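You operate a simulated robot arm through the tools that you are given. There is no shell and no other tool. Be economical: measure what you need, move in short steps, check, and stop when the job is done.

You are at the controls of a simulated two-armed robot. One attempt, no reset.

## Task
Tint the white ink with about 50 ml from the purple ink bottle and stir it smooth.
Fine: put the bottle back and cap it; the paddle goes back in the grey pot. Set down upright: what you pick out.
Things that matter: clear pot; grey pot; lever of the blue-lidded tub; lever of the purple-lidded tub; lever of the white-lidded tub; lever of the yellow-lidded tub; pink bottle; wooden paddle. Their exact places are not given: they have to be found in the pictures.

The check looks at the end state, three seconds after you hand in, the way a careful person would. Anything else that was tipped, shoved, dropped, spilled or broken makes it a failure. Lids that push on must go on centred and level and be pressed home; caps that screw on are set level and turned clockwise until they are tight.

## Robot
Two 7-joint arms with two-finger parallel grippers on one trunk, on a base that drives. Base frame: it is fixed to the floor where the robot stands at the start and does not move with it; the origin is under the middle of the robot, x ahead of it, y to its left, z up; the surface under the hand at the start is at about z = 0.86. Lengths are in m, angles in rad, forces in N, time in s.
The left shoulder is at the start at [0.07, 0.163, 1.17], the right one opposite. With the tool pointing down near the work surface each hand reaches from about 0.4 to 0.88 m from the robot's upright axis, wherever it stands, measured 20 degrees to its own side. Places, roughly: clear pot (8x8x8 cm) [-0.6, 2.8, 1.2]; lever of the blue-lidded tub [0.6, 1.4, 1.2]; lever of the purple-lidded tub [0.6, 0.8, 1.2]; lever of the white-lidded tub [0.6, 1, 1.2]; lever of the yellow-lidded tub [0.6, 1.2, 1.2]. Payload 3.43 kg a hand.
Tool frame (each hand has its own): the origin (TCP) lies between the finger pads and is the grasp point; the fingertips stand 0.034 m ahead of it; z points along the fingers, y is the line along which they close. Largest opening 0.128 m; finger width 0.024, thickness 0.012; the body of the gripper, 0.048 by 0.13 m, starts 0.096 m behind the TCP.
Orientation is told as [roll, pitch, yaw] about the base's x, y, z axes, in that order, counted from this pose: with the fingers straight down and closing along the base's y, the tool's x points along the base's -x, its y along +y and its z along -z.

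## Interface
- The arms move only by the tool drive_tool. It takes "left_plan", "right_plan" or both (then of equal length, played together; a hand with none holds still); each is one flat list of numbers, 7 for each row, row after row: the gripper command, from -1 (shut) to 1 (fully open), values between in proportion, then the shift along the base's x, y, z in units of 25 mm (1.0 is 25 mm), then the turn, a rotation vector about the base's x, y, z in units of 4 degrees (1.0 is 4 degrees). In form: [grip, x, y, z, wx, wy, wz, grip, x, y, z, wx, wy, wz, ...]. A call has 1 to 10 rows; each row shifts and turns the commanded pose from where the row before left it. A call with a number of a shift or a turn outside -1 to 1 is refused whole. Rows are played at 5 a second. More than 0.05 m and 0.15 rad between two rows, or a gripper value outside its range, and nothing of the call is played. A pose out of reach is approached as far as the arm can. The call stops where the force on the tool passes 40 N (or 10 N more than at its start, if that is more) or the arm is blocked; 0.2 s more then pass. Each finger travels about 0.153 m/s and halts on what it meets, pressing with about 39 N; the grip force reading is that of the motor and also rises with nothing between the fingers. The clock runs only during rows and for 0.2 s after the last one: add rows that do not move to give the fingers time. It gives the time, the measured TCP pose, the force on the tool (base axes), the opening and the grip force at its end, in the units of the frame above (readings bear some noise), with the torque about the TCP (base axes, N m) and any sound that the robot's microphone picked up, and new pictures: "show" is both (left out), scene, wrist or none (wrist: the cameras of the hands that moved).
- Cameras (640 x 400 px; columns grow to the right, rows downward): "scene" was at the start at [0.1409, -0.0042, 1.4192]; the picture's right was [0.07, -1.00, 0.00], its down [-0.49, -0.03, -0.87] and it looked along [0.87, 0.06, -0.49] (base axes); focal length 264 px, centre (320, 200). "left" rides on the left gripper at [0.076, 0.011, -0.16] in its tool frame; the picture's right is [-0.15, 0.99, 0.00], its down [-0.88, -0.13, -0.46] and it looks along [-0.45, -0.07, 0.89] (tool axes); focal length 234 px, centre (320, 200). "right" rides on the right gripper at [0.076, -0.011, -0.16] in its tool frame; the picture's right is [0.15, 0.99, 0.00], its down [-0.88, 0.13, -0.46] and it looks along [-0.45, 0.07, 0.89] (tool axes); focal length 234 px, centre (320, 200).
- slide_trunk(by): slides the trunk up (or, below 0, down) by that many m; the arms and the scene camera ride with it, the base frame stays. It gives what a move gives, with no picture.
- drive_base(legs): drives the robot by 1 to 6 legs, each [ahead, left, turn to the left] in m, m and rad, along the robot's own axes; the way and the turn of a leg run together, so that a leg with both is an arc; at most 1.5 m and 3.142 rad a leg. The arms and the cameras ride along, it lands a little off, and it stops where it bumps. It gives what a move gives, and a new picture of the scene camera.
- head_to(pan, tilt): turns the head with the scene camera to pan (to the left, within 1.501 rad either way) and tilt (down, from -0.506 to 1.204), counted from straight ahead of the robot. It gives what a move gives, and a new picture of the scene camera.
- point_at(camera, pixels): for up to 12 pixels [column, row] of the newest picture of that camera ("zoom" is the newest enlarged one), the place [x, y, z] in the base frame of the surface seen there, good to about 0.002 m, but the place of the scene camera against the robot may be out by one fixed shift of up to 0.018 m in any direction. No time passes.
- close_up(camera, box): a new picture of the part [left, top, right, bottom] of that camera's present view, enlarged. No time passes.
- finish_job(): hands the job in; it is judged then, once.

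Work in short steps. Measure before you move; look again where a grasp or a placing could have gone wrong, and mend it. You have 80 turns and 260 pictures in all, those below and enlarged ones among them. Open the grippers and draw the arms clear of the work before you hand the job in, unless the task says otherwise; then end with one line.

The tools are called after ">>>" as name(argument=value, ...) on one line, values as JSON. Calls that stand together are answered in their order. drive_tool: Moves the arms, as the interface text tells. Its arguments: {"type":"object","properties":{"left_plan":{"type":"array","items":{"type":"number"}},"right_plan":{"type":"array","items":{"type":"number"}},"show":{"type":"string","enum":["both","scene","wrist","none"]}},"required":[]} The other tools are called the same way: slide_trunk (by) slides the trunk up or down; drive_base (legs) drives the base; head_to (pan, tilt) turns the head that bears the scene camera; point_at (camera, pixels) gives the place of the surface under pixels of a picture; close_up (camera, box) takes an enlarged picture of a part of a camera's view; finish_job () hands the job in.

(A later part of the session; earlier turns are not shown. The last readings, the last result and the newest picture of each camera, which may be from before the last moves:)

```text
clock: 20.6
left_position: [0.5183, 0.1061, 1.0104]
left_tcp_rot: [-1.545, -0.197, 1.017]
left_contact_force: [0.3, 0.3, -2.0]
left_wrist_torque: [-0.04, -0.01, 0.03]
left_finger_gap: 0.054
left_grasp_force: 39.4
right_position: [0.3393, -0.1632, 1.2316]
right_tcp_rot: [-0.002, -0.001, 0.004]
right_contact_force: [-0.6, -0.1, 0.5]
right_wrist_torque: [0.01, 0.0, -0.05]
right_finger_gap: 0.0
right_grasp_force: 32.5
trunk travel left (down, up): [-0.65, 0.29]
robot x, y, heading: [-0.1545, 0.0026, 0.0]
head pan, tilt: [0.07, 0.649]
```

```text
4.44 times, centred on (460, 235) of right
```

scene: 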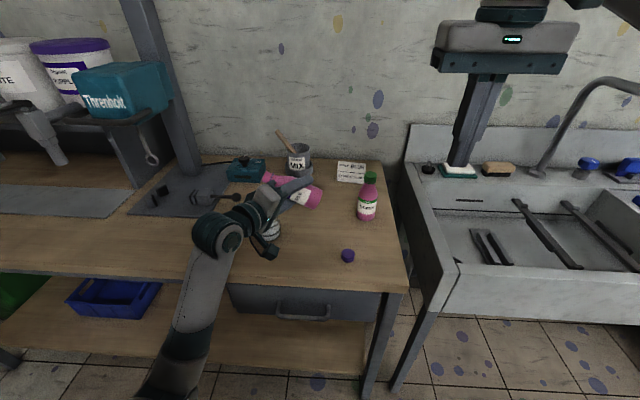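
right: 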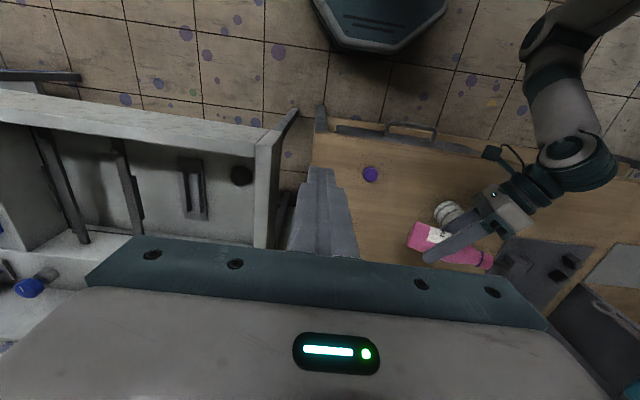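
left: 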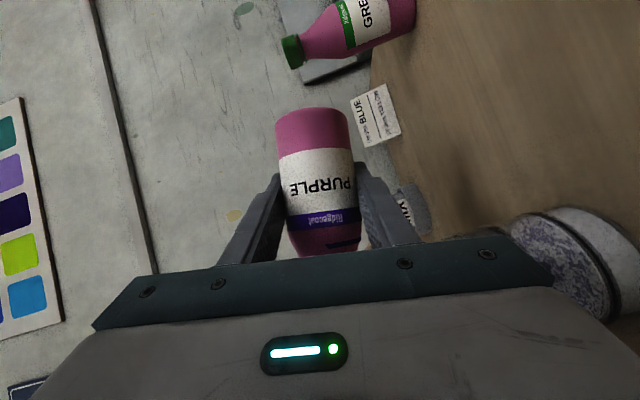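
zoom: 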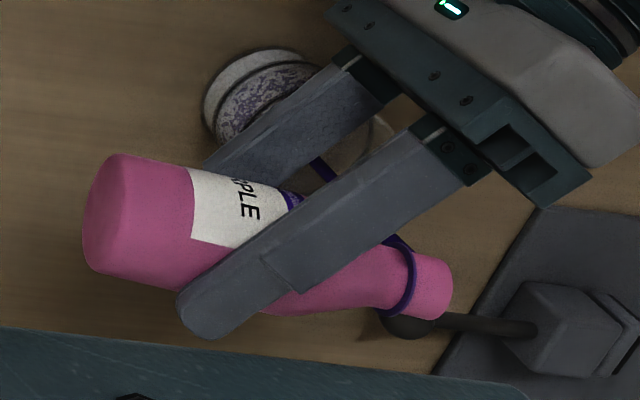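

Purple is flowing. I tilt back right away by 24° to stop it and measure the level.

>>> drive_tool(left_plan=[-0.6, 0, 0, 0, 1, 0, 0, -0.6, 0, 0, 0, 1, 0, 0, -0.6, 0, 0, 0, 1, 0, 0, -0.6, 0, 0, 0, 1, 0, 0, -0.6, 0, 0, 0, 1, 0, 0, -0.6, 0, 0, 0, 1, 0, 0], show="both")

>>> close_up(camera="right", box=[420, 185, 500, 245])

>>> close_up(camera="left", box=[440, 120, 640, 300])

```text
clock: 22.0
left_position: [0.5179, 0.1054, 1.0101]
left_tcp_rot: [-1.293, -0.546, 0.923]
left_contact_force: [0.0, 0.8, -2.5]
left_wrist_torque: [-0.01, -0.01, -0.01]
left_finger_gap: 0.0538
left_grasp_force: 39.0
right_position: [0.3395, -0.1635, 1.2312]
right_tcp_rot: [0.0, -0.001, 0.004]
right_contact_force: [0.9, 0.5, -0.2]
right_wrist_torque: [0.01, 0.0, -0.01]
right_finger_gap: 0.0001
right_grasp_force: 33.1
trunk travel left (down, up): [-0.65, 0.29]
robot x, y, heading: [-0.1494, 0.007, 0.006]
head pan, tilt: [0.07, 0.649]
```

scene: 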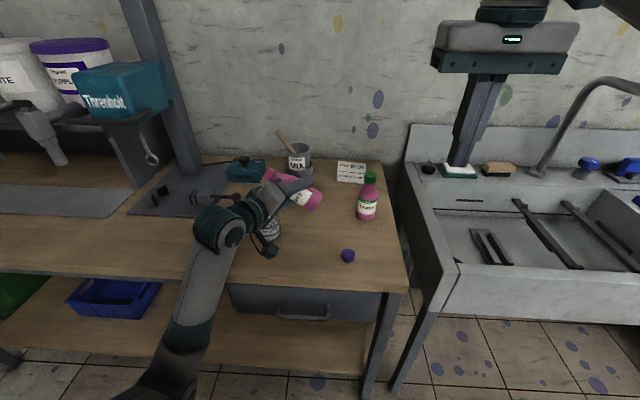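
left: 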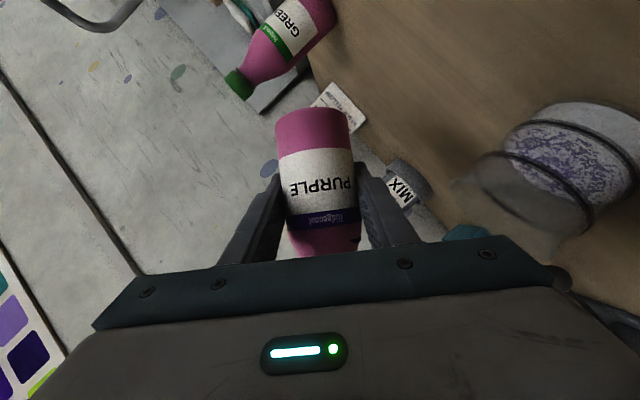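

```text
6.67 times, centred on (460, 215) of right
```

zoom: 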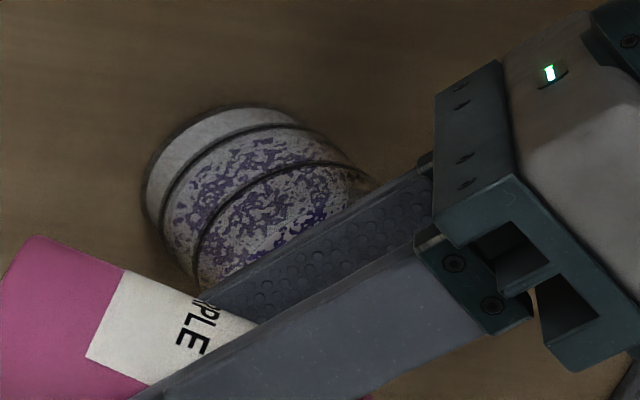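

```text
2.22 times, centred on (540, 210) of left
```

zoom: 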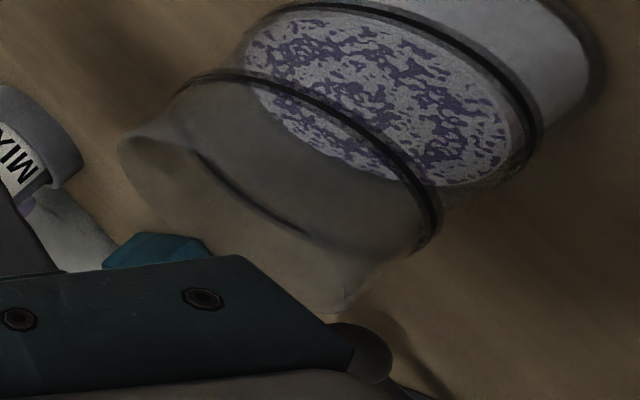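

The level has only risen a little above the low ring. I try reading heights from this view and the right view.

>>> point_at(camera="zoom", pixels=[[300, 60], [380, 90], [450, 130], [330, 120], [400, 160], [480, 110], [420, 30], [410, 150]])

>>> close_up(camera="scene", box=[240, 200, 310, 260])

```text
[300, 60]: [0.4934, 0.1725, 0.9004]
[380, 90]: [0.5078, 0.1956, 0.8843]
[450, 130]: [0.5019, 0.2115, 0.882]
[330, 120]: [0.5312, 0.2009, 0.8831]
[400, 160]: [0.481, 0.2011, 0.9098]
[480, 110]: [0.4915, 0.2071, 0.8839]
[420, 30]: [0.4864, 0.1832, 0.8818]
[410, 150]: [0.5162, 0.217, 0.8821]
```

```text
6.67 times, centred on (275, 230) of scene
```

zoom: 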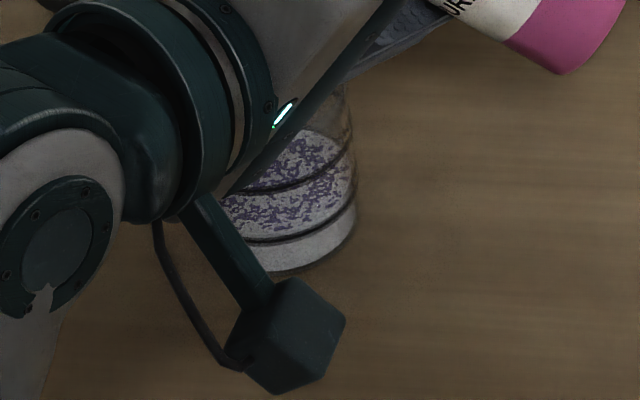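

Surface is at about 0.883 (start 0.882), so only about 5 ml is in; target is about 0.896. I pour again: back to 78° with a 0.8 s dwell, and check.

>>> drive_tool(left_plan=[-0.6, 0, 0, 0, -1, 0, 0, -0.6, 0, 0, 0, -1, 0, 0, -0.6, 0, 0, 0, -1, 0, 0, -0.6, 0, 0, 0, -1, 0, 0, -0.6, 0, 0, 0, -1, 0, 0, -0.6, 0, 0, 0, -1, 0, 0, -0.6, 0, 0, 0, 0, 0, 0, -0.6, 0, 0, 0, 0, 0, 0, -0.6, 0, 0, 0, 0, 0, 0], show="wrist")

>>> close_up(camera="left", box=[480, 180, 640, 300])

>>> close_up(camera="right", box=[420, 185, 500, 245])

>>> point_at(camera="left", pixels=[[560, 240], [550, 230], [540, 225], [570, 250], [575, 265], [590, 290], [585, 265], [560, 225]])

```text
clock: 24.0
left_position: [0.5185, 0.1041, 1.0121]
left_tcp_rot: [-1.547, -0.196, 1.016]
left_contact_force: [0.6, 0.3, -1.6]
left_wrist_torque: [-0.01, 0.02, 0.0]
left_finger_gap: 0.054
left_grasp_force: 39.0
right_position: [0.3398, -0.1644, 1.2325]
right_tcp_rot: [-0.001, -0.001, 0.004]
right_contact_force: [0.3, 0.5, -0.4]
right_wrist_torque: [0.0, 0.01, 0.0]
right_finger_gap: 0.0
right_grasp_force: 33.3
trunk travel left (down, up): [-0.65, 0.29]
robot x, y, heading: [-0.1506, 0.0062, 0.001]
head pan, tilt: [0.07, 0.649]
```

left: 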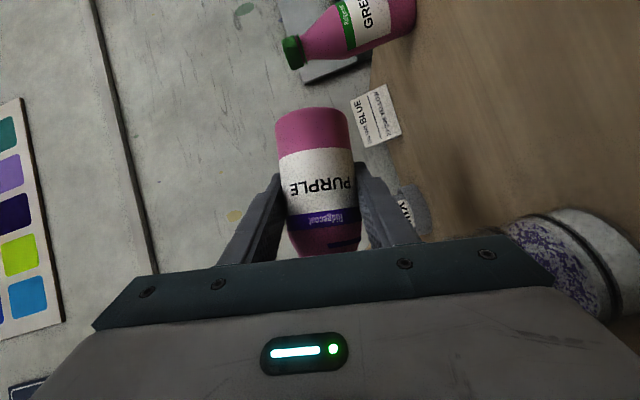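

```text
3.33 times, centred on (560, 240) of left
```

zoom: 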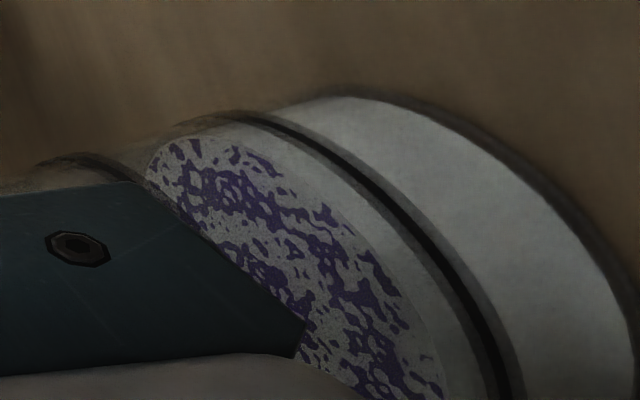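

```text
6.67 times, centred on (460, 215) of right
```

zoom: 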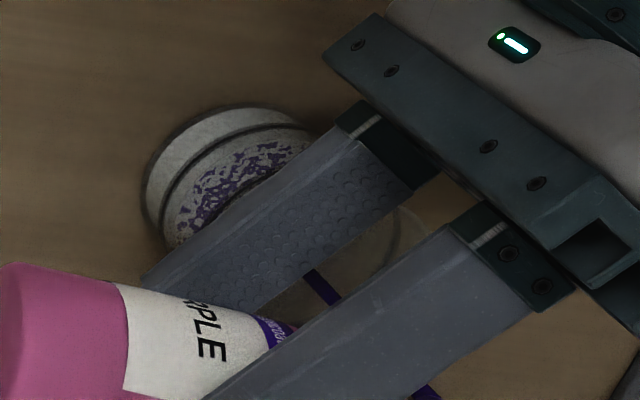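

```text
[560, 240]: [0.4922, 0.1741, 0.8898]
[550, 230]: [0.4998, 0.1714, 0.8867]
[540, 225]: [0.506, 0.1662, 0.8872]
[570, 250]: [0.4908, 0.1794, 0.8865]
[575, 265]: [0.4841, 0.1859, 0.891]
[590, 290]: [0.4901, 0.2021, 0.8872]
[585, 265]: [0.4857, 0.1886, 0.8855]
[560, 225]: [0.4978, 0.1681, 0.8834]
```

Surface now about 0.8875 (roughly 20 ml). I hold the tilt for about 1.2 s more.

>>> drive_tool(left_plan=[-0.6, 0, 0, 0, 0, 0, 0, -0.6, 0, 0, 0, 0, 0, 0, -0.6, 0, 0, 0, 0, 0, 0, -0.6, 0, 0, 0, 0, 0, 0, -0.6, 0, 0, 0, 0, 0, 0], show="wrist")

>>> close_up(camera="left", box=[480, 180, 640, 300])

>>> point_at(camera="zoom", pixels=[[200, 190], [230, 220], [270, 270], [290, 290], [330, 330], [350, 380], [180, 170], [380, 380], [250, 200], [300, 250]])

```text
clock: 25.2
left_position: [0.5177, 0.1042, 1.0117]
left_tcp_rot: [-1.547, -0.198, 1.018]
left_contact_force: [0.5, -0.1, -1.2]
left_wrist_torque: [-0.02, -0.02, 0.0]
left_finger_gap: 0.0539
left_grasp_force: 38.4
right_position: [0.3407, -0.1646, 1.2328]
right_tcp_rot: [-0.002, 0.0, 0.003]
right_contact_force: [0.9, 0.9, 0.5]
right_wrist_torque: [0.01, -0.02, -0.01]
right_finger_gap: 0.0
right_grasp_force: 32.3
trunk travel left (down, up): [-0.65, 0.29]
robot x, y, heading: [-0.1546, 0.0041, 0.002]
head pan, tilt: [0.07, 0.649]
```

left: 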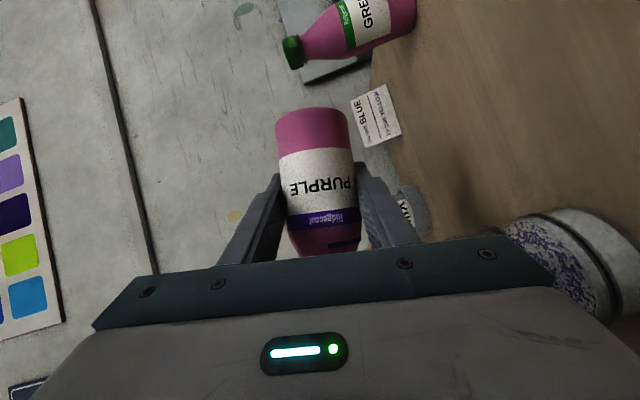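

```text
3.33 times, centred on (560, 240) of left
```

zoom: 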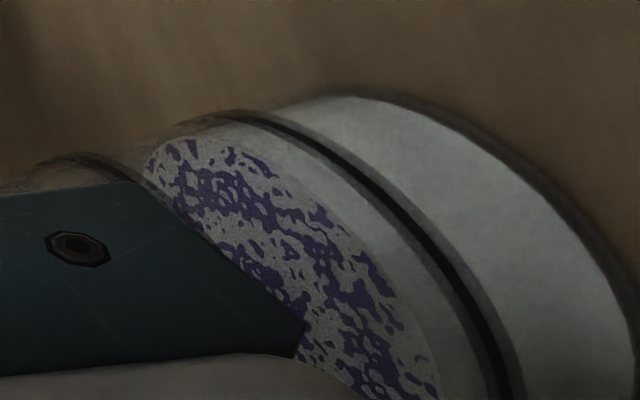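

```text
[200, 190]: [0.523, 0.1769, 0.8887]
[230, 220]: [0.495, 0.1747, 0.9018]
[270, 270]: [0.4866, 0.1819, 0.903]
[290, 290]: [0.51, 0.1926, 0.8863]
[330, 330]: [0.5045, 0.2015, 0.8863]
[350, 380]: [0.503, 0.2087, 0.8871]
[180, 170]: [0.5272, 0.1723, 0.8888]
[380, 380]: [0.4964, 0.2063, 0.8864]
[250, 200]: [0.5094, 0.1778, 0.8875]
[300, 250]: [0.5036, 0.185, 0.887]
```

Flow stopped at this tilt (about 20 ml in). I go to about 86°, dwell 1 s and measure.

>>> drive_tool(left_plan=[-0.6, 0, 0, 0.2, -1, 0, 0, -0.6, 0, 0, 0.2, -1, 0, 0, -0.6, 0, 0, 0, 0, 0, 0, -0.6, 0, 0, 0, 0, 0, 0], show="wrist")

>>> close_up(camera="left", box=[480, 180, 640, 300])

>>> point_at(camera="left", pixels=[[545, 250], [555, 260], [565, 270], [575, 280], [550, 260], [560, 270], [570, 290], [580, 300], [560, 250], [570, 265]])

```text
clock: 26.2
left_position: [0.5168, 0.1048, 1.0214]
left_tcp_rot: [-1.62, -0.079, 1.028]
left_contact_force: [0.2, 0.5, -1.9]
left_wrist_torque: [-0.02, 0.04, 0.01]
left_finger_gap: 0.0541
left_grasp_force: 38.5
right_position: [0.3394, -0.1632, 1.2327]
right_tcp_rot: [0.001, 0.0, 0.004]
right_contact_force: [-0.2, -0.4, -0.6]
right_wrist_torque: [0.0, 0.0, 0.0]
right_finger_gap: 0.0
right_grasp_force: 32.8
trunk travel left (down, up): [-0.65, 0.29]
robot x, y, heading: [-0.1505, 0.0034, -0.001]
head pan, tilt: [0.07, 0.649]
```

left: 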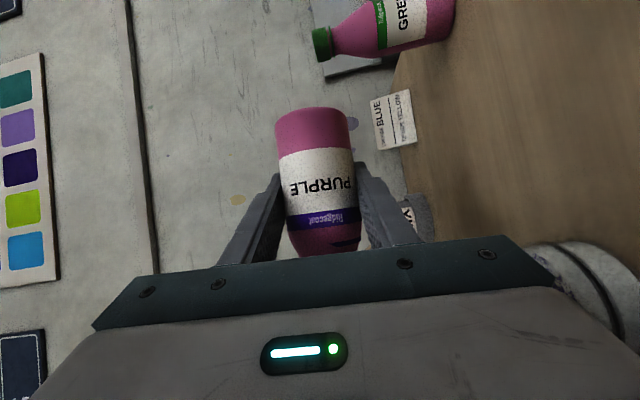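

```text
3.33 times, centred on (560, 240) of left
```

zoom: 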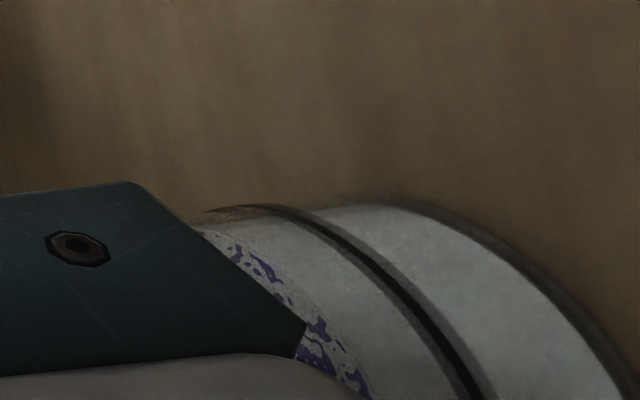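

```text
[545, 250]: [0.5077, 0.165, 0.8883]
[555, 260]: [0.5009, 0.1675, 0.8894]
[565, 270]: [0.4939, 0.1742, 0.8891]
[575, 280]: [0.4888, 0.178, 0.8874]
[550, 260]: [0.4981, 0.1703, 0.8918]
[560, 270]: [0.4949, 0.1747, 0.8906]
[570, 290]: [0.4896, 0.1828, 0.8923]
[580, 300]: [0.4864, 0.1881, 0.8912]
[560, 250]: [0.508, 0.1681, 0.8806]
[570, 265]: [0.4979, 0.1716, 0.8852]
```

The surface is mostly hidden here. I tilt back 5 rows to stop the flow and measure properly.

>>> drive_tool(left_plan=[-0.6, 0, 0, 0, 1, 0, 0, -0.6, 0, 0, 0, 1, 0, 0, -0.6, 0, 0, 0, 1, 0, 0, -0.6, 0, 0, 0, 1, 0, 0, -0.6, 0, 0, 0, 1, 0, 0], show="wrist")

>>> close_up(camera="left", box=[440, 140, 640, 290])

>>> point_at(camera="left", pixels=[[540, 200], [545, 210], [555, 215], [565, 220], [570, 235], [580, 245], [550, 220], [560, 235], [570, 215], [585, 230]])

```text
clock: 27.4
left_position: [0.5167, 0.1058, 1.0208]
left_tcp_rot: [-1.428, -0.376, 0.984]
left_contact_force: [-0.1, 0.9, -1.3]
left_wrist_torque: [0.0, -0.02, -0.01]
left_finger_gap: 0.0539
left_grasp_force: 38.7
right_position: [0.3394, -0.1638, 1.2328]
right_tcp_rot: [0.001, -0.001, 0.003]
right_contact_force: [-0.2, 0.6, 0.2]
right_wrist_torque: [0.02, 0.0, 0.01]
right_finger_gap: 0.0
right_grasp_force: 33.4
trunk travel left (down, up): [-0.65, 0.29]
robot x, y, heading: [-0.1541, 0.0047, 0.006]
head pan, tilt: [0.07, 0.649]
```

left: 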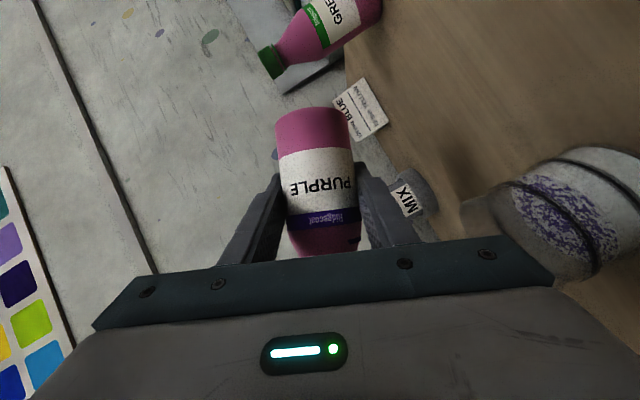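

```text
2.67 times, centred on (540, 215) of left
```

zoom: 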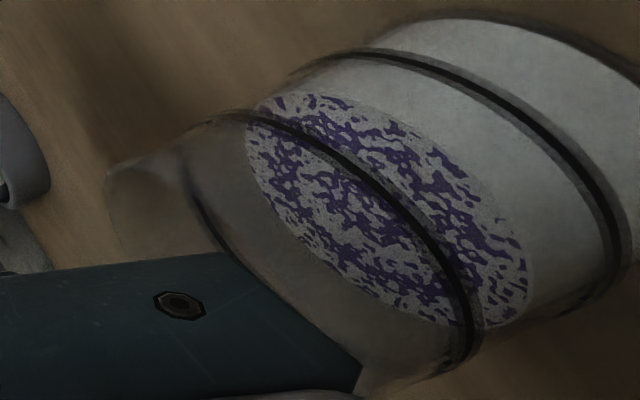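

```text
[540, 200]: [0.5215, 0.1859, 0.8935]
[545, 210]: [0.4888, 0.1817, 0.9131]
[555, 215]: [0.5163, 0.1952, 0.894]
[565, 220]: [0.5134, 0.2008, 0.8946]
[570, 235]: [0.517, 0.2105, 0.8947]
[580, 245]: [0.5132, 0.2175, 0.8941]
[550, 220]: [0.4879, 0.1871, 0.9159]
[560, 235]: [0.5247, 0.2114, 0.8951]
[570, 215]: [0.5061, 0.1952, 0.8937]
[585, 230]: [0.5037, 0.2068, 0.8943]
```

Surface is now about 0.8942, a rise of about 12 mm or 43 ml. One brief dip to 84° and back adds a few more.

>>> drive_tool(left_plan=[-0.6, 0, 0, 0, -0.9, 0, 0, -0.6, 0, 0, 0, -0.9, 0, 0, -0.6, 0, 0, 0, -0.9, 0, 0, -0.6, 0, 0, 0, -0.9, 0, 0, -0.6, 0, 0, 0, -0.9, 0, 0, -0.6, 0, 0, 0, 1, 0, 0, -0.6, 0, 0, 0, 1, 0, 0, -0.6, 0, 0, 0, 1, 0, 0, -0.6, 0, 0, 0, 1, 0, 0, -0.6, 0, 0, 0, 1, 0, 0], show="wrist")

>>> point_at(camera="left", pixels=[[540, 200], [555, 215], [565, 220], [570, 235], [580, 245], [560, 235], [570, 215], [585, 230]])

```text
clock: 29.6
left_position: [0.518, 0.106, 1.0218]
left_tcp_rot: [-1.409, -0.404, 0.976]
left_contact_force: [-0.1, 0.0, -2.2]
left_wrist_torque: [-0.02, 0.01, 0.01]
left_finger_gap: 0.0542
left_grasp_force: 39.6
right_position: [0.3387, -0.1644, 1.2326]
right_tcp_rot: [0.0, 0.001, 0.003]
right_contact_force: [0.6, 0.3, 1.2]
right_wrist_torque: [0.0, 0.05, 0.0]
right_finger_gap: 0.0
right_grasp_force: 33.1
trunk travel left (down, up): [-0.65, 0.29]
robot x, y, heading: [-0.156, 0.0085, 0.008]
head pan, tilt: [0.07, 0.649]
```

left: 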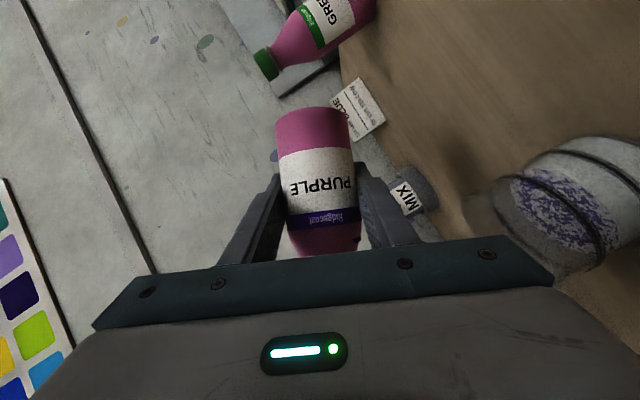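

```text
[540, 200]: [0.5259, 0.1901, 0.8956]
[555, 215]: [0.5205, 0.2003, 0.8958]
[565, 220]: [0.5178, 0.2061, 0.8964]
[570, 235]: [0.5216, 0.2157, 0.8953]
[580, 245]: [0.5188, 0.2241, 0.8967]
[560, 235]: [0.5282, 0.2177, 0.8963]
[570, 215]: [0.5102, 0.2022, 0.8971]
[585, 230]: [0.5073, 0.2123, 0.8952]
```

Rise is about 14 mm, i.e. about 50 ml. I roll the bottle back upright over the glass first.

>>> drive_tool(left_plan=[-0.6, 0, 0, 0.1, 1, 0, 0, -0.6, 0, 0, 0.1, 1, 0, 0, -0.6, 0, 0, 0.1, 1, 0, 0, -0.6, 0, 0, 0.1, 1, 0, 0, -0.6, 0, 0, 0.1, 1, 0, 0, -0.6, 0, 0, 0.1, 1, 0, 0, -0.6, 0, 0, 0.1, 1, 0, 0, -0.6, 0, 0, 0.1, 1, 0, 0, -0.6, 0, 0, 0.1, 1, 0, 0, -0.6, 0, 0, 0.1, 1, 0, 0], show="none")

```text
clock: 31.8
left_position: [0.5176, 0.1049, 1.0466]
left_tcp_rot: [-0.778, -0.913, 0.571]
left_contact_force: [-0.1, 0.2, -2.3]
left_wrist_torque: [0.0, -0.01, 0.0]
left_finger_gap: 0.0538
left_grasp_force: 38.9
right_position: [0.3395, -0.1637, 1.2319]
right_tcp_rot: [0.0, 0.0, 0.003]
right_contact_force: [0.1, 0.9, 1.3]
right_wrist_torque: [0.03, 0.0, 0.02]
right_finger_gap: 0.0004
right_grasp_force: 33.3
trunk travel left (down, up): [-0.65, 0.29]
robot x, y, heading: [-0.1552, 0.0054, 0.003]
head pan, tilt: [0.07, 0.649]
```

Now about 24° tilt; I level it while moving above its home spot.

>>> drive_tool(left_plan=[-0.6, 0.533, -0.5, 0, 1, 0, 0, -0.6, 0.533, -0.5, 0, 1, 0, 0, -0.6, 0.533, -0.5, 0, 1, 0, 0, -0.6, 0.533, -0.5, 0, 1, 0, 0, -0.6, 0.533, -0.5, 0, 1, 0, 0, -0.6, 0.533, -0.5, 0, 1, 0, 0, -0.6, 0, 0, 0, 0, 0, 0])

>>> close_up(camera="scene", box=[220, 130, 400, 280])

```text
clock: 33.4
left_position: [0.5976, 0.0308, 1.045]
left_tcp_rot: [-0.054, -1.03, -0.036]
left_contact_force: [0.4, -0.8, -1.3]
left_wrist_torque: [0.0, -0.03, 0.0]
left_finger_gap: 0.0538
left_grasp_force: 39.1
right_position: [0.3386, -0.1648, 1.2321]
right_tcp_rot: [-0.001, -0.001, 0.004]
right_contact_force: [0.5, 0.7, 0.4]
right_wrist_torque: [0.05, 0.01, 0.0]
right_finger_gap: 0.0
right_grasp_force: 33.3
trunk travel left (down, up): [-0.65, 0.29]
robot x, y, heading: [-0.1549, 0.0061, -0.001]
head pan, tilt: [0.07, 0.649]
```

scene: 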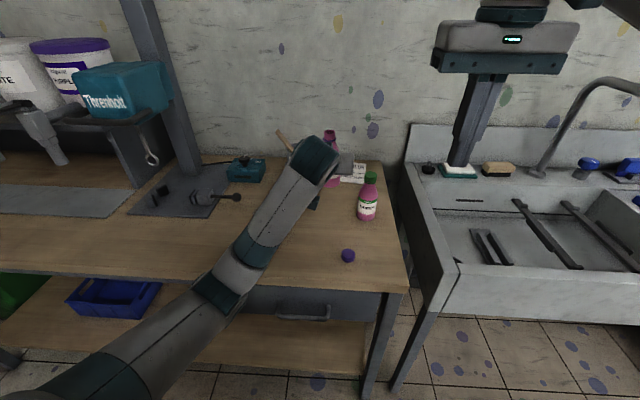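
left: 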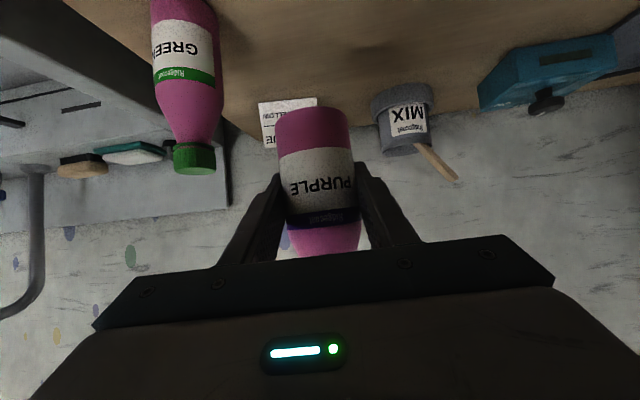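

```text
2.67 times, centred on (310, 205) of scene
```

zoom: 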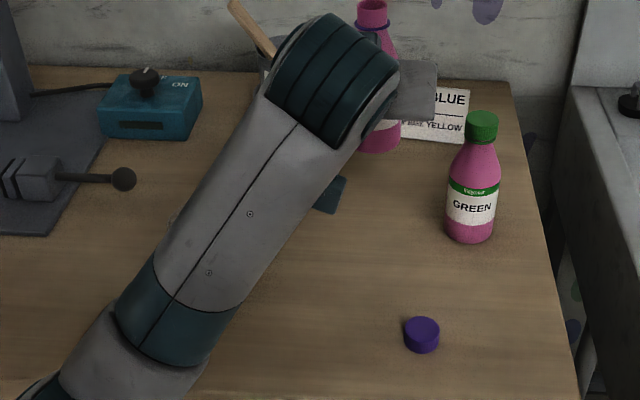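

Residual tilt is about 1.8°; I correct it (wx +0.37, wy −0.27) and lower to just above the bench.

>>> drive_tool(left_plan=[-0.6, 0, 0, -0.9, 0.37, -0.27, 0, -0.6, 0, 0, -1, 0, 0, 0, -0.6, 0, 0, -1, 0, 0, 0, -0.6, 0, 0, -1, 0, 0, 0, -0.6, 0, 0, -0.8, 0, 0, 0, -0.6, 0, 0, -0.2, 0, 0, 0, -0.6, 0, 0, 0, 0, 0, 0])

```text
clock: 35.0
left_position: [0.5972, 0.0311, 0.9231]
left_tcp_rot: [-0.003, -1.048, -0.082]
left_contact_force: [0.0, -0.1, -2.1]
left_wrist_torque: [-0.01, -0.02, 0.03]
left_finger_gap: 0.0539
left_grasp_force: 38.9
right_position: [0.3405, -0.1639, 1.2313]
right_tcp_rot: [0.0, -0.001, 0.004]
right_contact_force: [-0.8, 0.1, -0.5]
right_wrist_torque: [-0.01, 0.02, 0.03]
right_finger_gap: 0.0003
right_grasp_force: 33.1
trunk travel left (down, up): [-0.65, 0.29]
robot x, y, heading: [-0.1541, 0.006, 0.005]
head pan, tilt: [0.07, 0.649]
```

scene: 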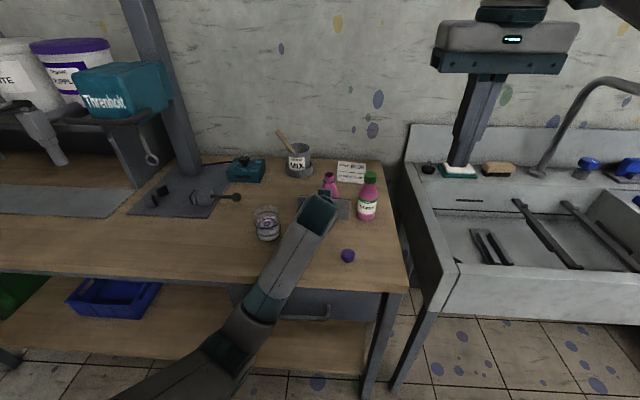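
left: 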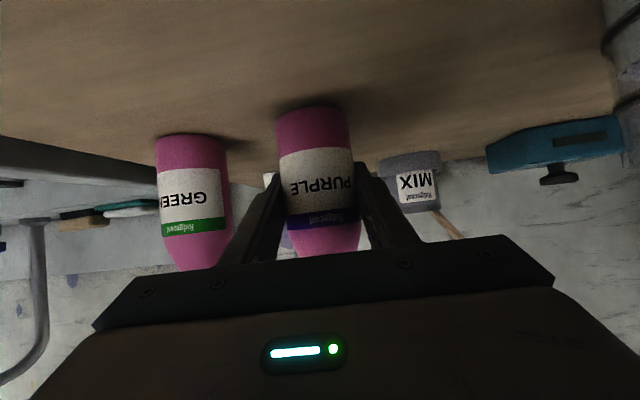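

Level again. I set it down, release, and back off along the tool line.

>>> drive_tool(left_plan=[-0.6, 0, 0, -0.12, 0, 0, 0, -0.6, 0, 0, -0.12, 0, 0, 0, -0.6, 0, 0, 0, 0, 0, 0, -0.1, 0, 0, 0, 0, 0, 0, 0.3, 0, 0, 0, 0, 0, 0, 0.3, 0, 0, 0, 0, 0, 0, 0.3, -0.85, 0.05, 0.5, 0, 0, 0, 0.3, -0.85, 0.05, 0.5, 0, 0, 0, 0.3, -0.85, 0.05, 0.5, 0, 0, 0, 0.3, -0.85, 0.05, 0.5, 0, 0, 0])

>>> close_up(camera="left", box=[140, 60, 460, 260])

```text
clock: 37.2
left_position: [0.5129, 0.0351, 0.9676]
left_tcp_rot: [-0.001, -1.048, -0.082]
left_contact_force: [0.0, 0.4, 0.2]
left_wrist_torque: [-0.04, 0.01, 0.02]
left_finger_gap: 0.0831
left_grasp_force: 0.1
right_position: [0.3384, -0.1652, 1.2323]
right_tcp_rot: [0.0, 0.0, 0.005]
right_contact_force: [0.2, -0.7, -0.3]
right_wrist_torque: [0.01, -0.01, -0.02]
right_finger_gap: 0.0002
right_grasp_force: 32.8
trunk travel left (down, up): [-0.65, 0.29]
robot x, y, heading: [-0.1534, 0.0054, 0.003]
head pan, tilt: [0.07, 0.649]
```

scene: 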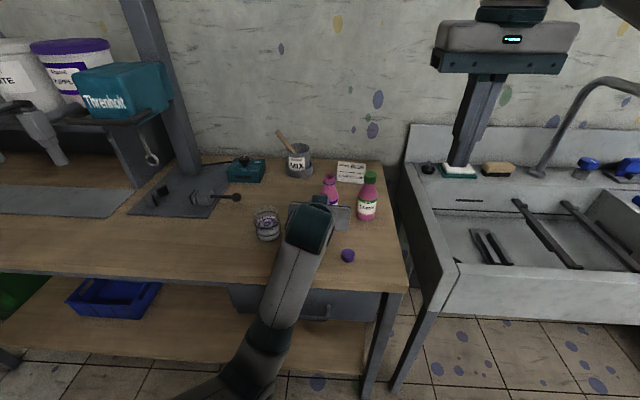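
left: 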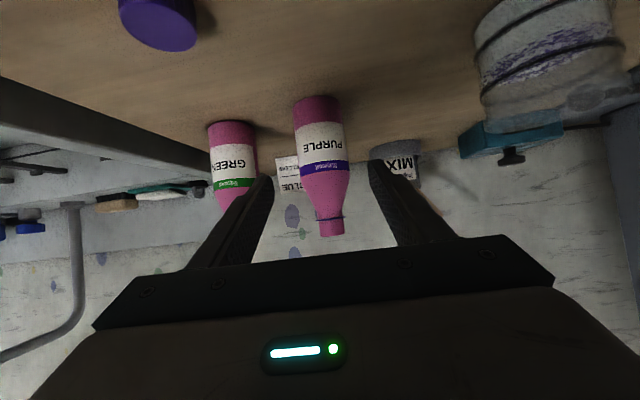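

```text
2.00 times, centred on (300, 160) of left
```

zoom: 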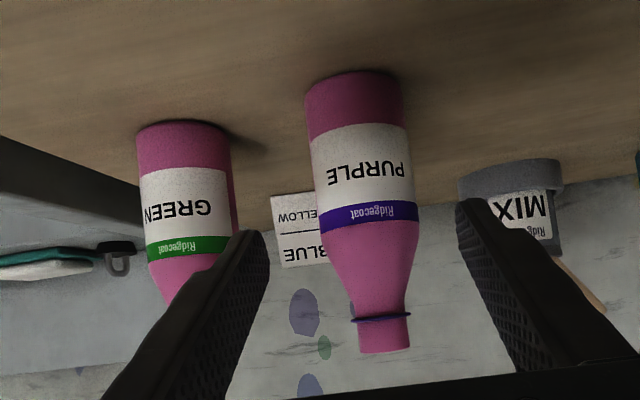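

The bottle stands well. I withdraw the left hand up-left and bring the right hand over the cap at (0.444, −0.029).

>>> drive_tool(left_plan=[0.3, -0.3, 0.9, 0.7, 0, 0, 0, 0.3, -0.3, 0.9, 0.7, 0, 0, 0, 0.3, -0.3, 0.9, 0.7, 0, 0, 0, 0.3, -0.3, 0.9, 0.7, 0, 0, 0, 0.3, -0.3, 0.9, 0.7, 0, 0, 0, 0.3, -0.3, 0.9, 0.7, 0, 0, 0, 0.3, -0.3, 0.9, 0.7, 0, 0, 0, 0.3, -0.3, 0.9, 0.7, 0, 0, 0], right_plan=[0, 0.53, 0.68, -0.7, 0, 0, 0, 0, 0.53, 0.68, -0.7, 0, 0, 0, 0, 0.53, 0.68, -0.7, 0, 0, 0, 0, 0.53, 0.68, -0.7, 0, 0, 0, 0, 0.53, 0.68, -0.7, 0, 0, 0, 0, 0.53, 0.68, -0.7, 0, 0, 0, 0, 0.53, 0.68, -0.7, 0, 0, 0, 0, 0.53, 0.68, -0.7, 0, 0, 0])

```text
clock: 39.2
left_position: [0.4639, 0.2356, 1.0855]
left_tcp_rot: [0.148, -1.042, -0.152]
left_contact_force: [-0.1, -0.1, -0.6]
left_wrist_torque: [0.01, -0.03, 0.02]
left_finger_gap: 0.083
left_grasp_force: 0.1
left hand out of reach, approached as far as the arm can: row 7, 8
right_position: [0.4454, -0.0276, 1.0925]
right_tcp_rot: [0.001, 0.0, 0.001]
right_contact_force: [0.4, -1.1, -0.6]
right_wrist_torque: [0.03, -0.03, -0.03]
right_finger_gap: 0.064
right_grasp_force: 0.0
trunk travel left (down, up): [-0.65, 0.29]
robot x, y, heading: [-0.1553, 0.0026, 0.01]
head pan, tilt: [0.07, 0.649]
stopped in row 8 (left hand): the arm was blocked; the commanded pose is now the measured one
```

scene: 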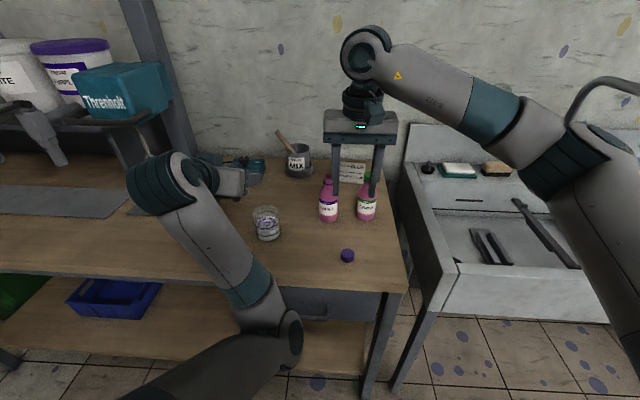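
right: 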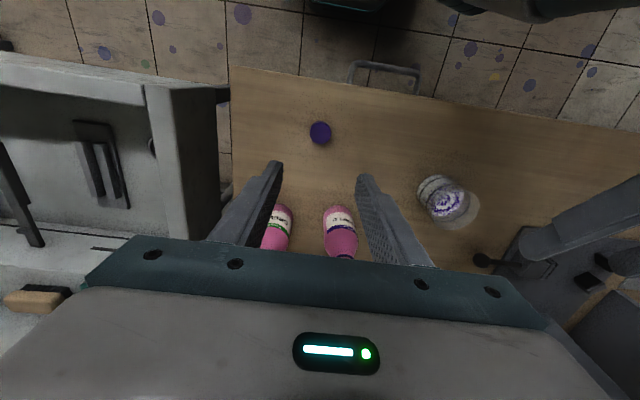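
left: 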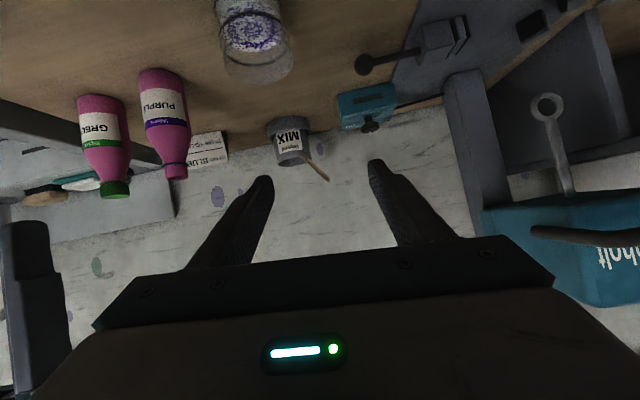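

Now I measure the cap accurately in the right camera.

>>> close_up(camera="right", box=[288, 112, 352, 152])

>>> point_at(camera="right", pixels=[[320, 132], [311, 130], [329, 131], [319, 123], [321, 140], [335, 150], [440, 200], [340, 250]])

```text
10.00 times, centred on (320, 132) of right
```

zoom: 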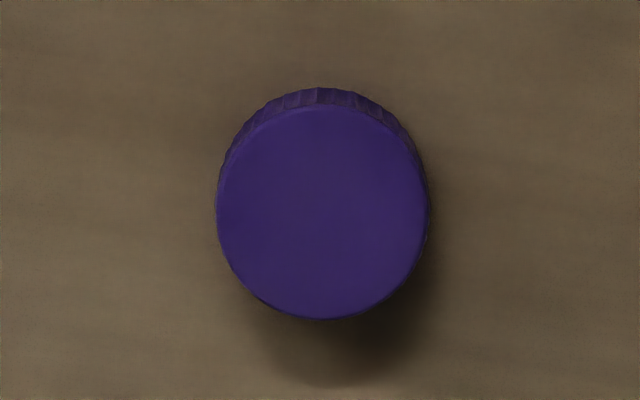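

```text
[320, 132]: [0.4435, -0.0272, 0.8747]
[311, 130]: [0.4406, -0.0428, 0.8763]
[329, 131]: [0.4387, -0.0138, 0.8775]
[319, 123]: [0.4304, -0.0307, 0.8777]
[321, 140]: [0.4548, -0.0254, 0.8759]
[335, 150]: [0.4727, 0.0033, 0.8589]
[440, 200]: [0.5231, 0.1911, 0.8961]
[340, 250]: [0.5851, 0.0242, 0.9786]
```

Cap centre (0.445, −0.0275), about 34 mm wide, top at z 0.877. I descend and grip its upper part.

>>> drive_tool(right_plan=[0, 0, 0, -1, 0, 0, 0, 0, 0, 0, -1, 0, 0, 0, 0, 0, 0, -1, 0, 0, 0, 0, 0, 0, -1, 0, 0, 0, 0, 0, 0, -1, 0, 0, 0, 0, 0, 0, -1, 0, 0, 0, 0, 0, 0, -1, 0, 0, 0, 0, 0, 0, -0.7, 0, 0, 0, 0, 0, 0, 0, 0, 0, 0], show="wrist")

```text
clock: 41.2
left_position: [0.4642, 0.2389, 1.0837]
left_tcp_rot: [0.143, -1.044, -0.148]
left_contact_force: [-0.2, 0.1, -0.1]
left_wrist_torque: [0.01, -0.01, 0.0]
left_finger_gap: 0.0831
left_grasp_force: 0.0
right_position: [0.4469, -0.0284, 0.8987]
right_tcp_rot: [-0.002, 0.001, 0.002]
right_contact_force: [0.4, -0.5, 0.0]
right_wrist_torque: [-0.01, -0.02, 0.02]
right_finger_gap: 0.0643
right_grasp_force: 0.1
trunk travel left (down, up): [-0.65, 0.29]
robot x, y, heading: [-0.1534, 0.0032, 0.003]
head pan, tilt: [0.07, 0.649]
```

right: 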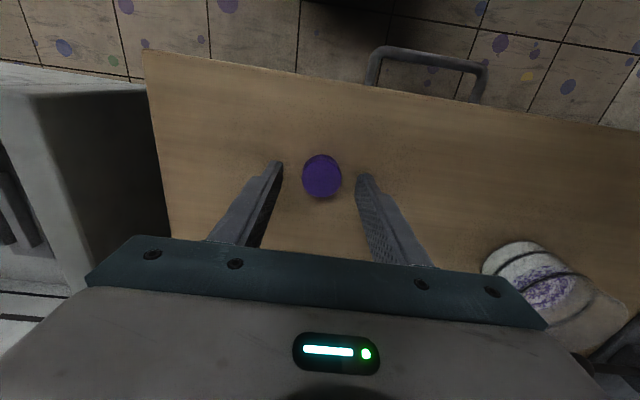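

Cap centred between the fingers. I close and lift.

>>> drive_tool(right_plan=[-0.2, -0.07, 0, 0, 0, 0, 0, -0.4, 0, 0, 0, 0, 0, 0, -0.7, 0, 0, 0, 0, 0, 0, -0.7, 0, 0, 0, 0, 0, 0, -0.7, 0, 0, 0.5, 0, 0, 0, -0.7, 0, 0, 1, 0, 0, 0, -0.7, 0, 0, 1, 0, 0, 0, -0.7, 0, 0, 1, 0, 0, 0, -0.7, 0, 0, 1, 0, 0, 0, -0.7, 0, 0, 1, 0, 0, 0], show="wrist")

>>> close_up(camera="right", box=[270, 140, 370, 220])

```text
clock: 43.4
left_position: [0.4632, 0.2378, 1.0837]
left_tcp_rot: [0.144, -1.041, -0.148]
left_contact_force: [-0.6, 0.2, 0.1]
left_wrist_torque: [0.0, 0.0, -0.01]
left_finger_gap: 0.0833
left_grasp_force: 0.1
right_position: [0.4434, -0.0269, 1.0377]
right_tcp_rot: [0.001, 0.001, 0.003]
right_contact_force: [0.3, 0.4, 0.3]
right_wrist_torque: [-0.03, -0.01, 0.0]
right_finger_gap: 0.0301
right_grasp_force: 39.3
trunk travel left (down, up): [-0.65, 0.29]
robot x, y, heading: [-0.1489, 0.0071, 0.005]
head pan, tilt: [0.07, 0.649]
```

right: 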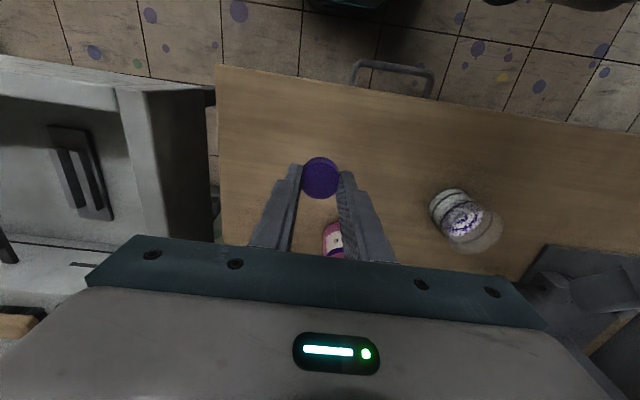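

```text
5.00 times, centred on (320, 180) of right
```

zoom: 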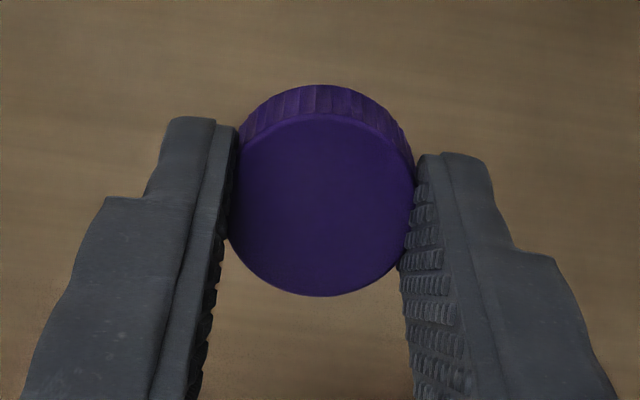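

Cap held (30 mm). I locate the bottle mouth from the left camera, and the cap from the right camera.

>>> close_up(camera="left", box=[130, 140, 210, 190])

>>> point_at(camera="left", pixels=[[166, 172], [176, 172], [186, 172], [176, 177], [177, 166], [164, 162], [189, 160]])

>>> point_at(camera="right", pixels=[[320, 181], [305, 180], [336, 180], [320, 164], [320, 197]])

>>> close_up(camera="scene", box=[300, 160, 380, 225])

```text
8.00 times, centred on (170, 165) of left
```

zoom: 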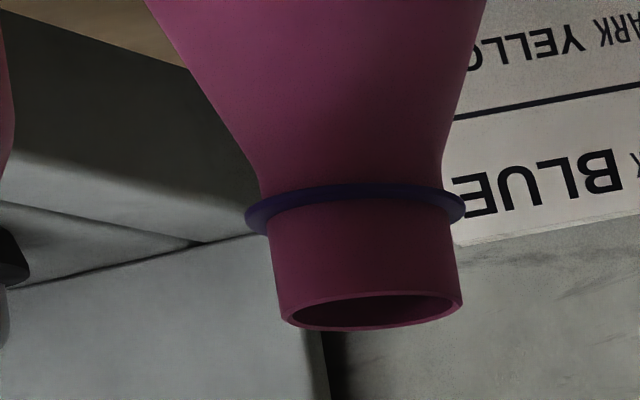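

```text
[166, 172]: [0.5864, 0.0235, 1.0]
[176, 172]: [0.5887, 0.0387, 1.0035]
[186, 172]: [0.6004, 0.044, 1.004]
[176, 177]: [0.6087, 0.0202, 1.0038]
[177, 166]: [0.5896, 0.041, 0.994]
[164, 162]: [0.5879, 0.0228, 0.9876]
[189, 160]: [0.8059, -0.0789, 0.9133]
```

```text
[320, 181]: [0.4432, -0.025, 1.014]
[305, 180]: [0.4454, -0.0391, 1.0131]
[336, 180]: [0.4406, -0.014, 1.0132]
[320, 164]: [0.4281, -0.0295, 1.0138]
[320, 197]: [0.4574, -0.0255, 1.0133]
```

```text
6.15 times, centred on (340, 192) of scene
```

zoom: 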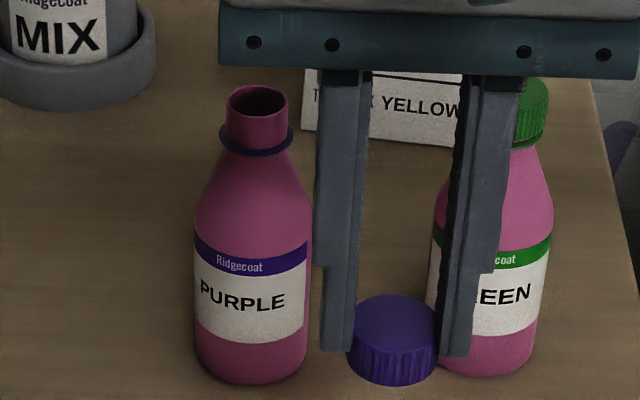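

I use the same scene zoom to relate mouth rim to cap top, which cancels the camera shift.

>>> point_at(camera="zoom", pixels=[[228, 102], [287, 102], [257, 88], [257, 114], [245, 111], [272, 111], [397, 322], [360, 318], [434, 318], [397, 299], [397, 345], [232, 93]])

```text
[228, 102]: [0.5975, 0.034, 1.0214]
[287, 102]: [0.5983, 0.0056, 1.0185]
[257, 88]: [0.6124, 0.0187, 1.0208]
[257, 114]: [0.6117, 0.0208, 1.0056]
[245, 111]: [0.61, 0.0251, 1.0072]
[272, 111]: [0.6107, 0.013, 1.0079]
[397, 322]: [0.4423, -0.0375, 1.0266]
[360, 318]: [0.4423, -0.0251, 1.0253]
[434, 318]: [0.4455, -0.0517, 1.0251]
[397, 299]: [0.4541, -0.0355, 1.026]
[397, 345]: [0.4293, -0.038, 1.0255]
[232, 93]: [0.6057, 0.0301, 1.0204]
```

Mouth is at about (0.600, 0.0315), rim z about 1.006. I carry the cap above it (cap bottom about 3 cm over the rim) and straighten the left hand's small roll error.

>>> drive_tool(right_plan=[-0.7, 0, 0, 0.85, 0, 0, 0, -0.7, 0, 0, 0.85, 0, 0, 0, -0.7, 0.783, 0.2915, 0, 0, 0, 0, -0.7, 0.783, 0.2915, 0, 0, 0, 0, -0.7, 0.783, 0.2915, 0, 0, 0, 0, -0.7, 0.783, 0.2915, 0, 0, 0, 0, -0.7, 0.783, 0.2915, 0, 0, 0, 0, -0.7, 0.783, 0.2915, 0, 0, 0, 0, -0.7, 0.783, 0.2915, 0, 0, 0, 0, -0.7, 0.783, 0.2915, 0, 0, 0, 0], left_plan=[0.3, 0.4, -0.4, 0, -0.5, 0.07, -0.9, 0.3, 0.4, -0.4, 0, -0.5, 0.07, -0.9, 0.3, 0, 0, 0, 0, 0, 0, 0.3, 0, 0, 0, 0, 0, 0, 0.3, 0, 0, 0, 0, 0, 0, 0.3, 0, 0, 0, 0, 0, 0, 0.3, 0, 0, 0, 0, 0, 0, 0.3, 0, 0, 0, 0, 0, 0, 0.3, 0, 0, 0, 0, 0, 0, 0.3, 0, 0, 0, 0, 0, 0])

>>> close_up(camera="scene", box=[280, 130, 400, 230])

```text
clock: 45.8
left_position: [0.4853, 0.2475, 1.084]
left_tcp_rot: [0.093, -1.037, -0.184]
left_contact_force: [-0.3, 0.0, -0.1]
left_wrist_torque: [0.03, -0.02, 0.02]
left_finger_gap: 0.0832
left_grasp_force: 0.1
right_position: [0.6004, 0.0308, 1.079]
right_tcp_rot: [0.002, 0.0, 0.004]
right_contact_force: [-0.3, 0.6, 0.1]
right_wrist_torque: [0.04, -0.02, 0.0]
right_finger_gap: 0.0301
right_grasp_force: 39.0
trunk travel left (down, up): [-0.65, 0.29]
robot x, y, heading: [-0.1552, 0.0075, 0.007]
head pan, tilt: [0.07, 0.649]
stopped in row 10 (left hand): the arm was blocked; the commanded pose is now the measured one
```

scene: 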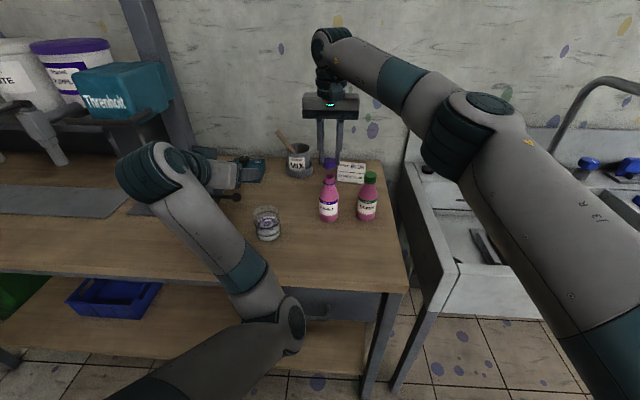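
right: 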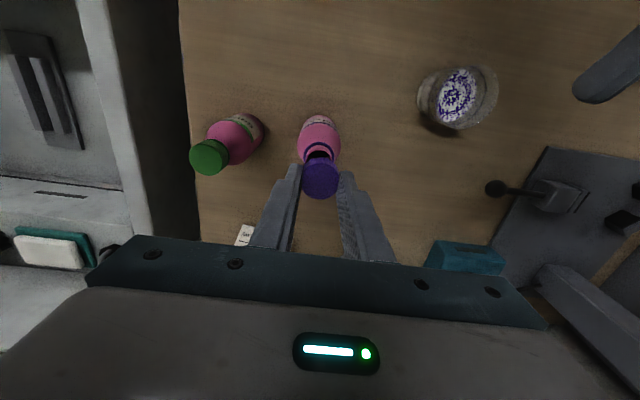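
left: 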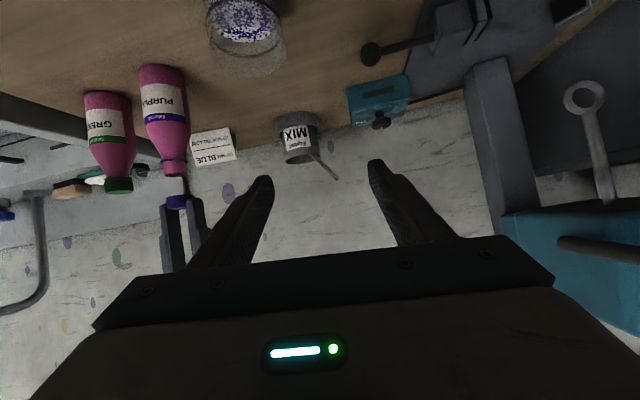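

```text
4.00 times, centred on (340, 180) of scene
```

zoom: 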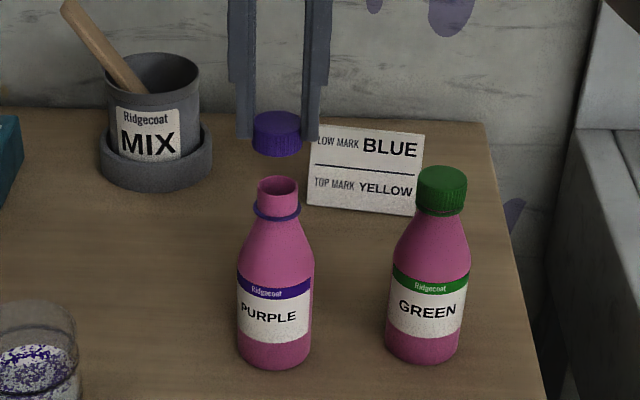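

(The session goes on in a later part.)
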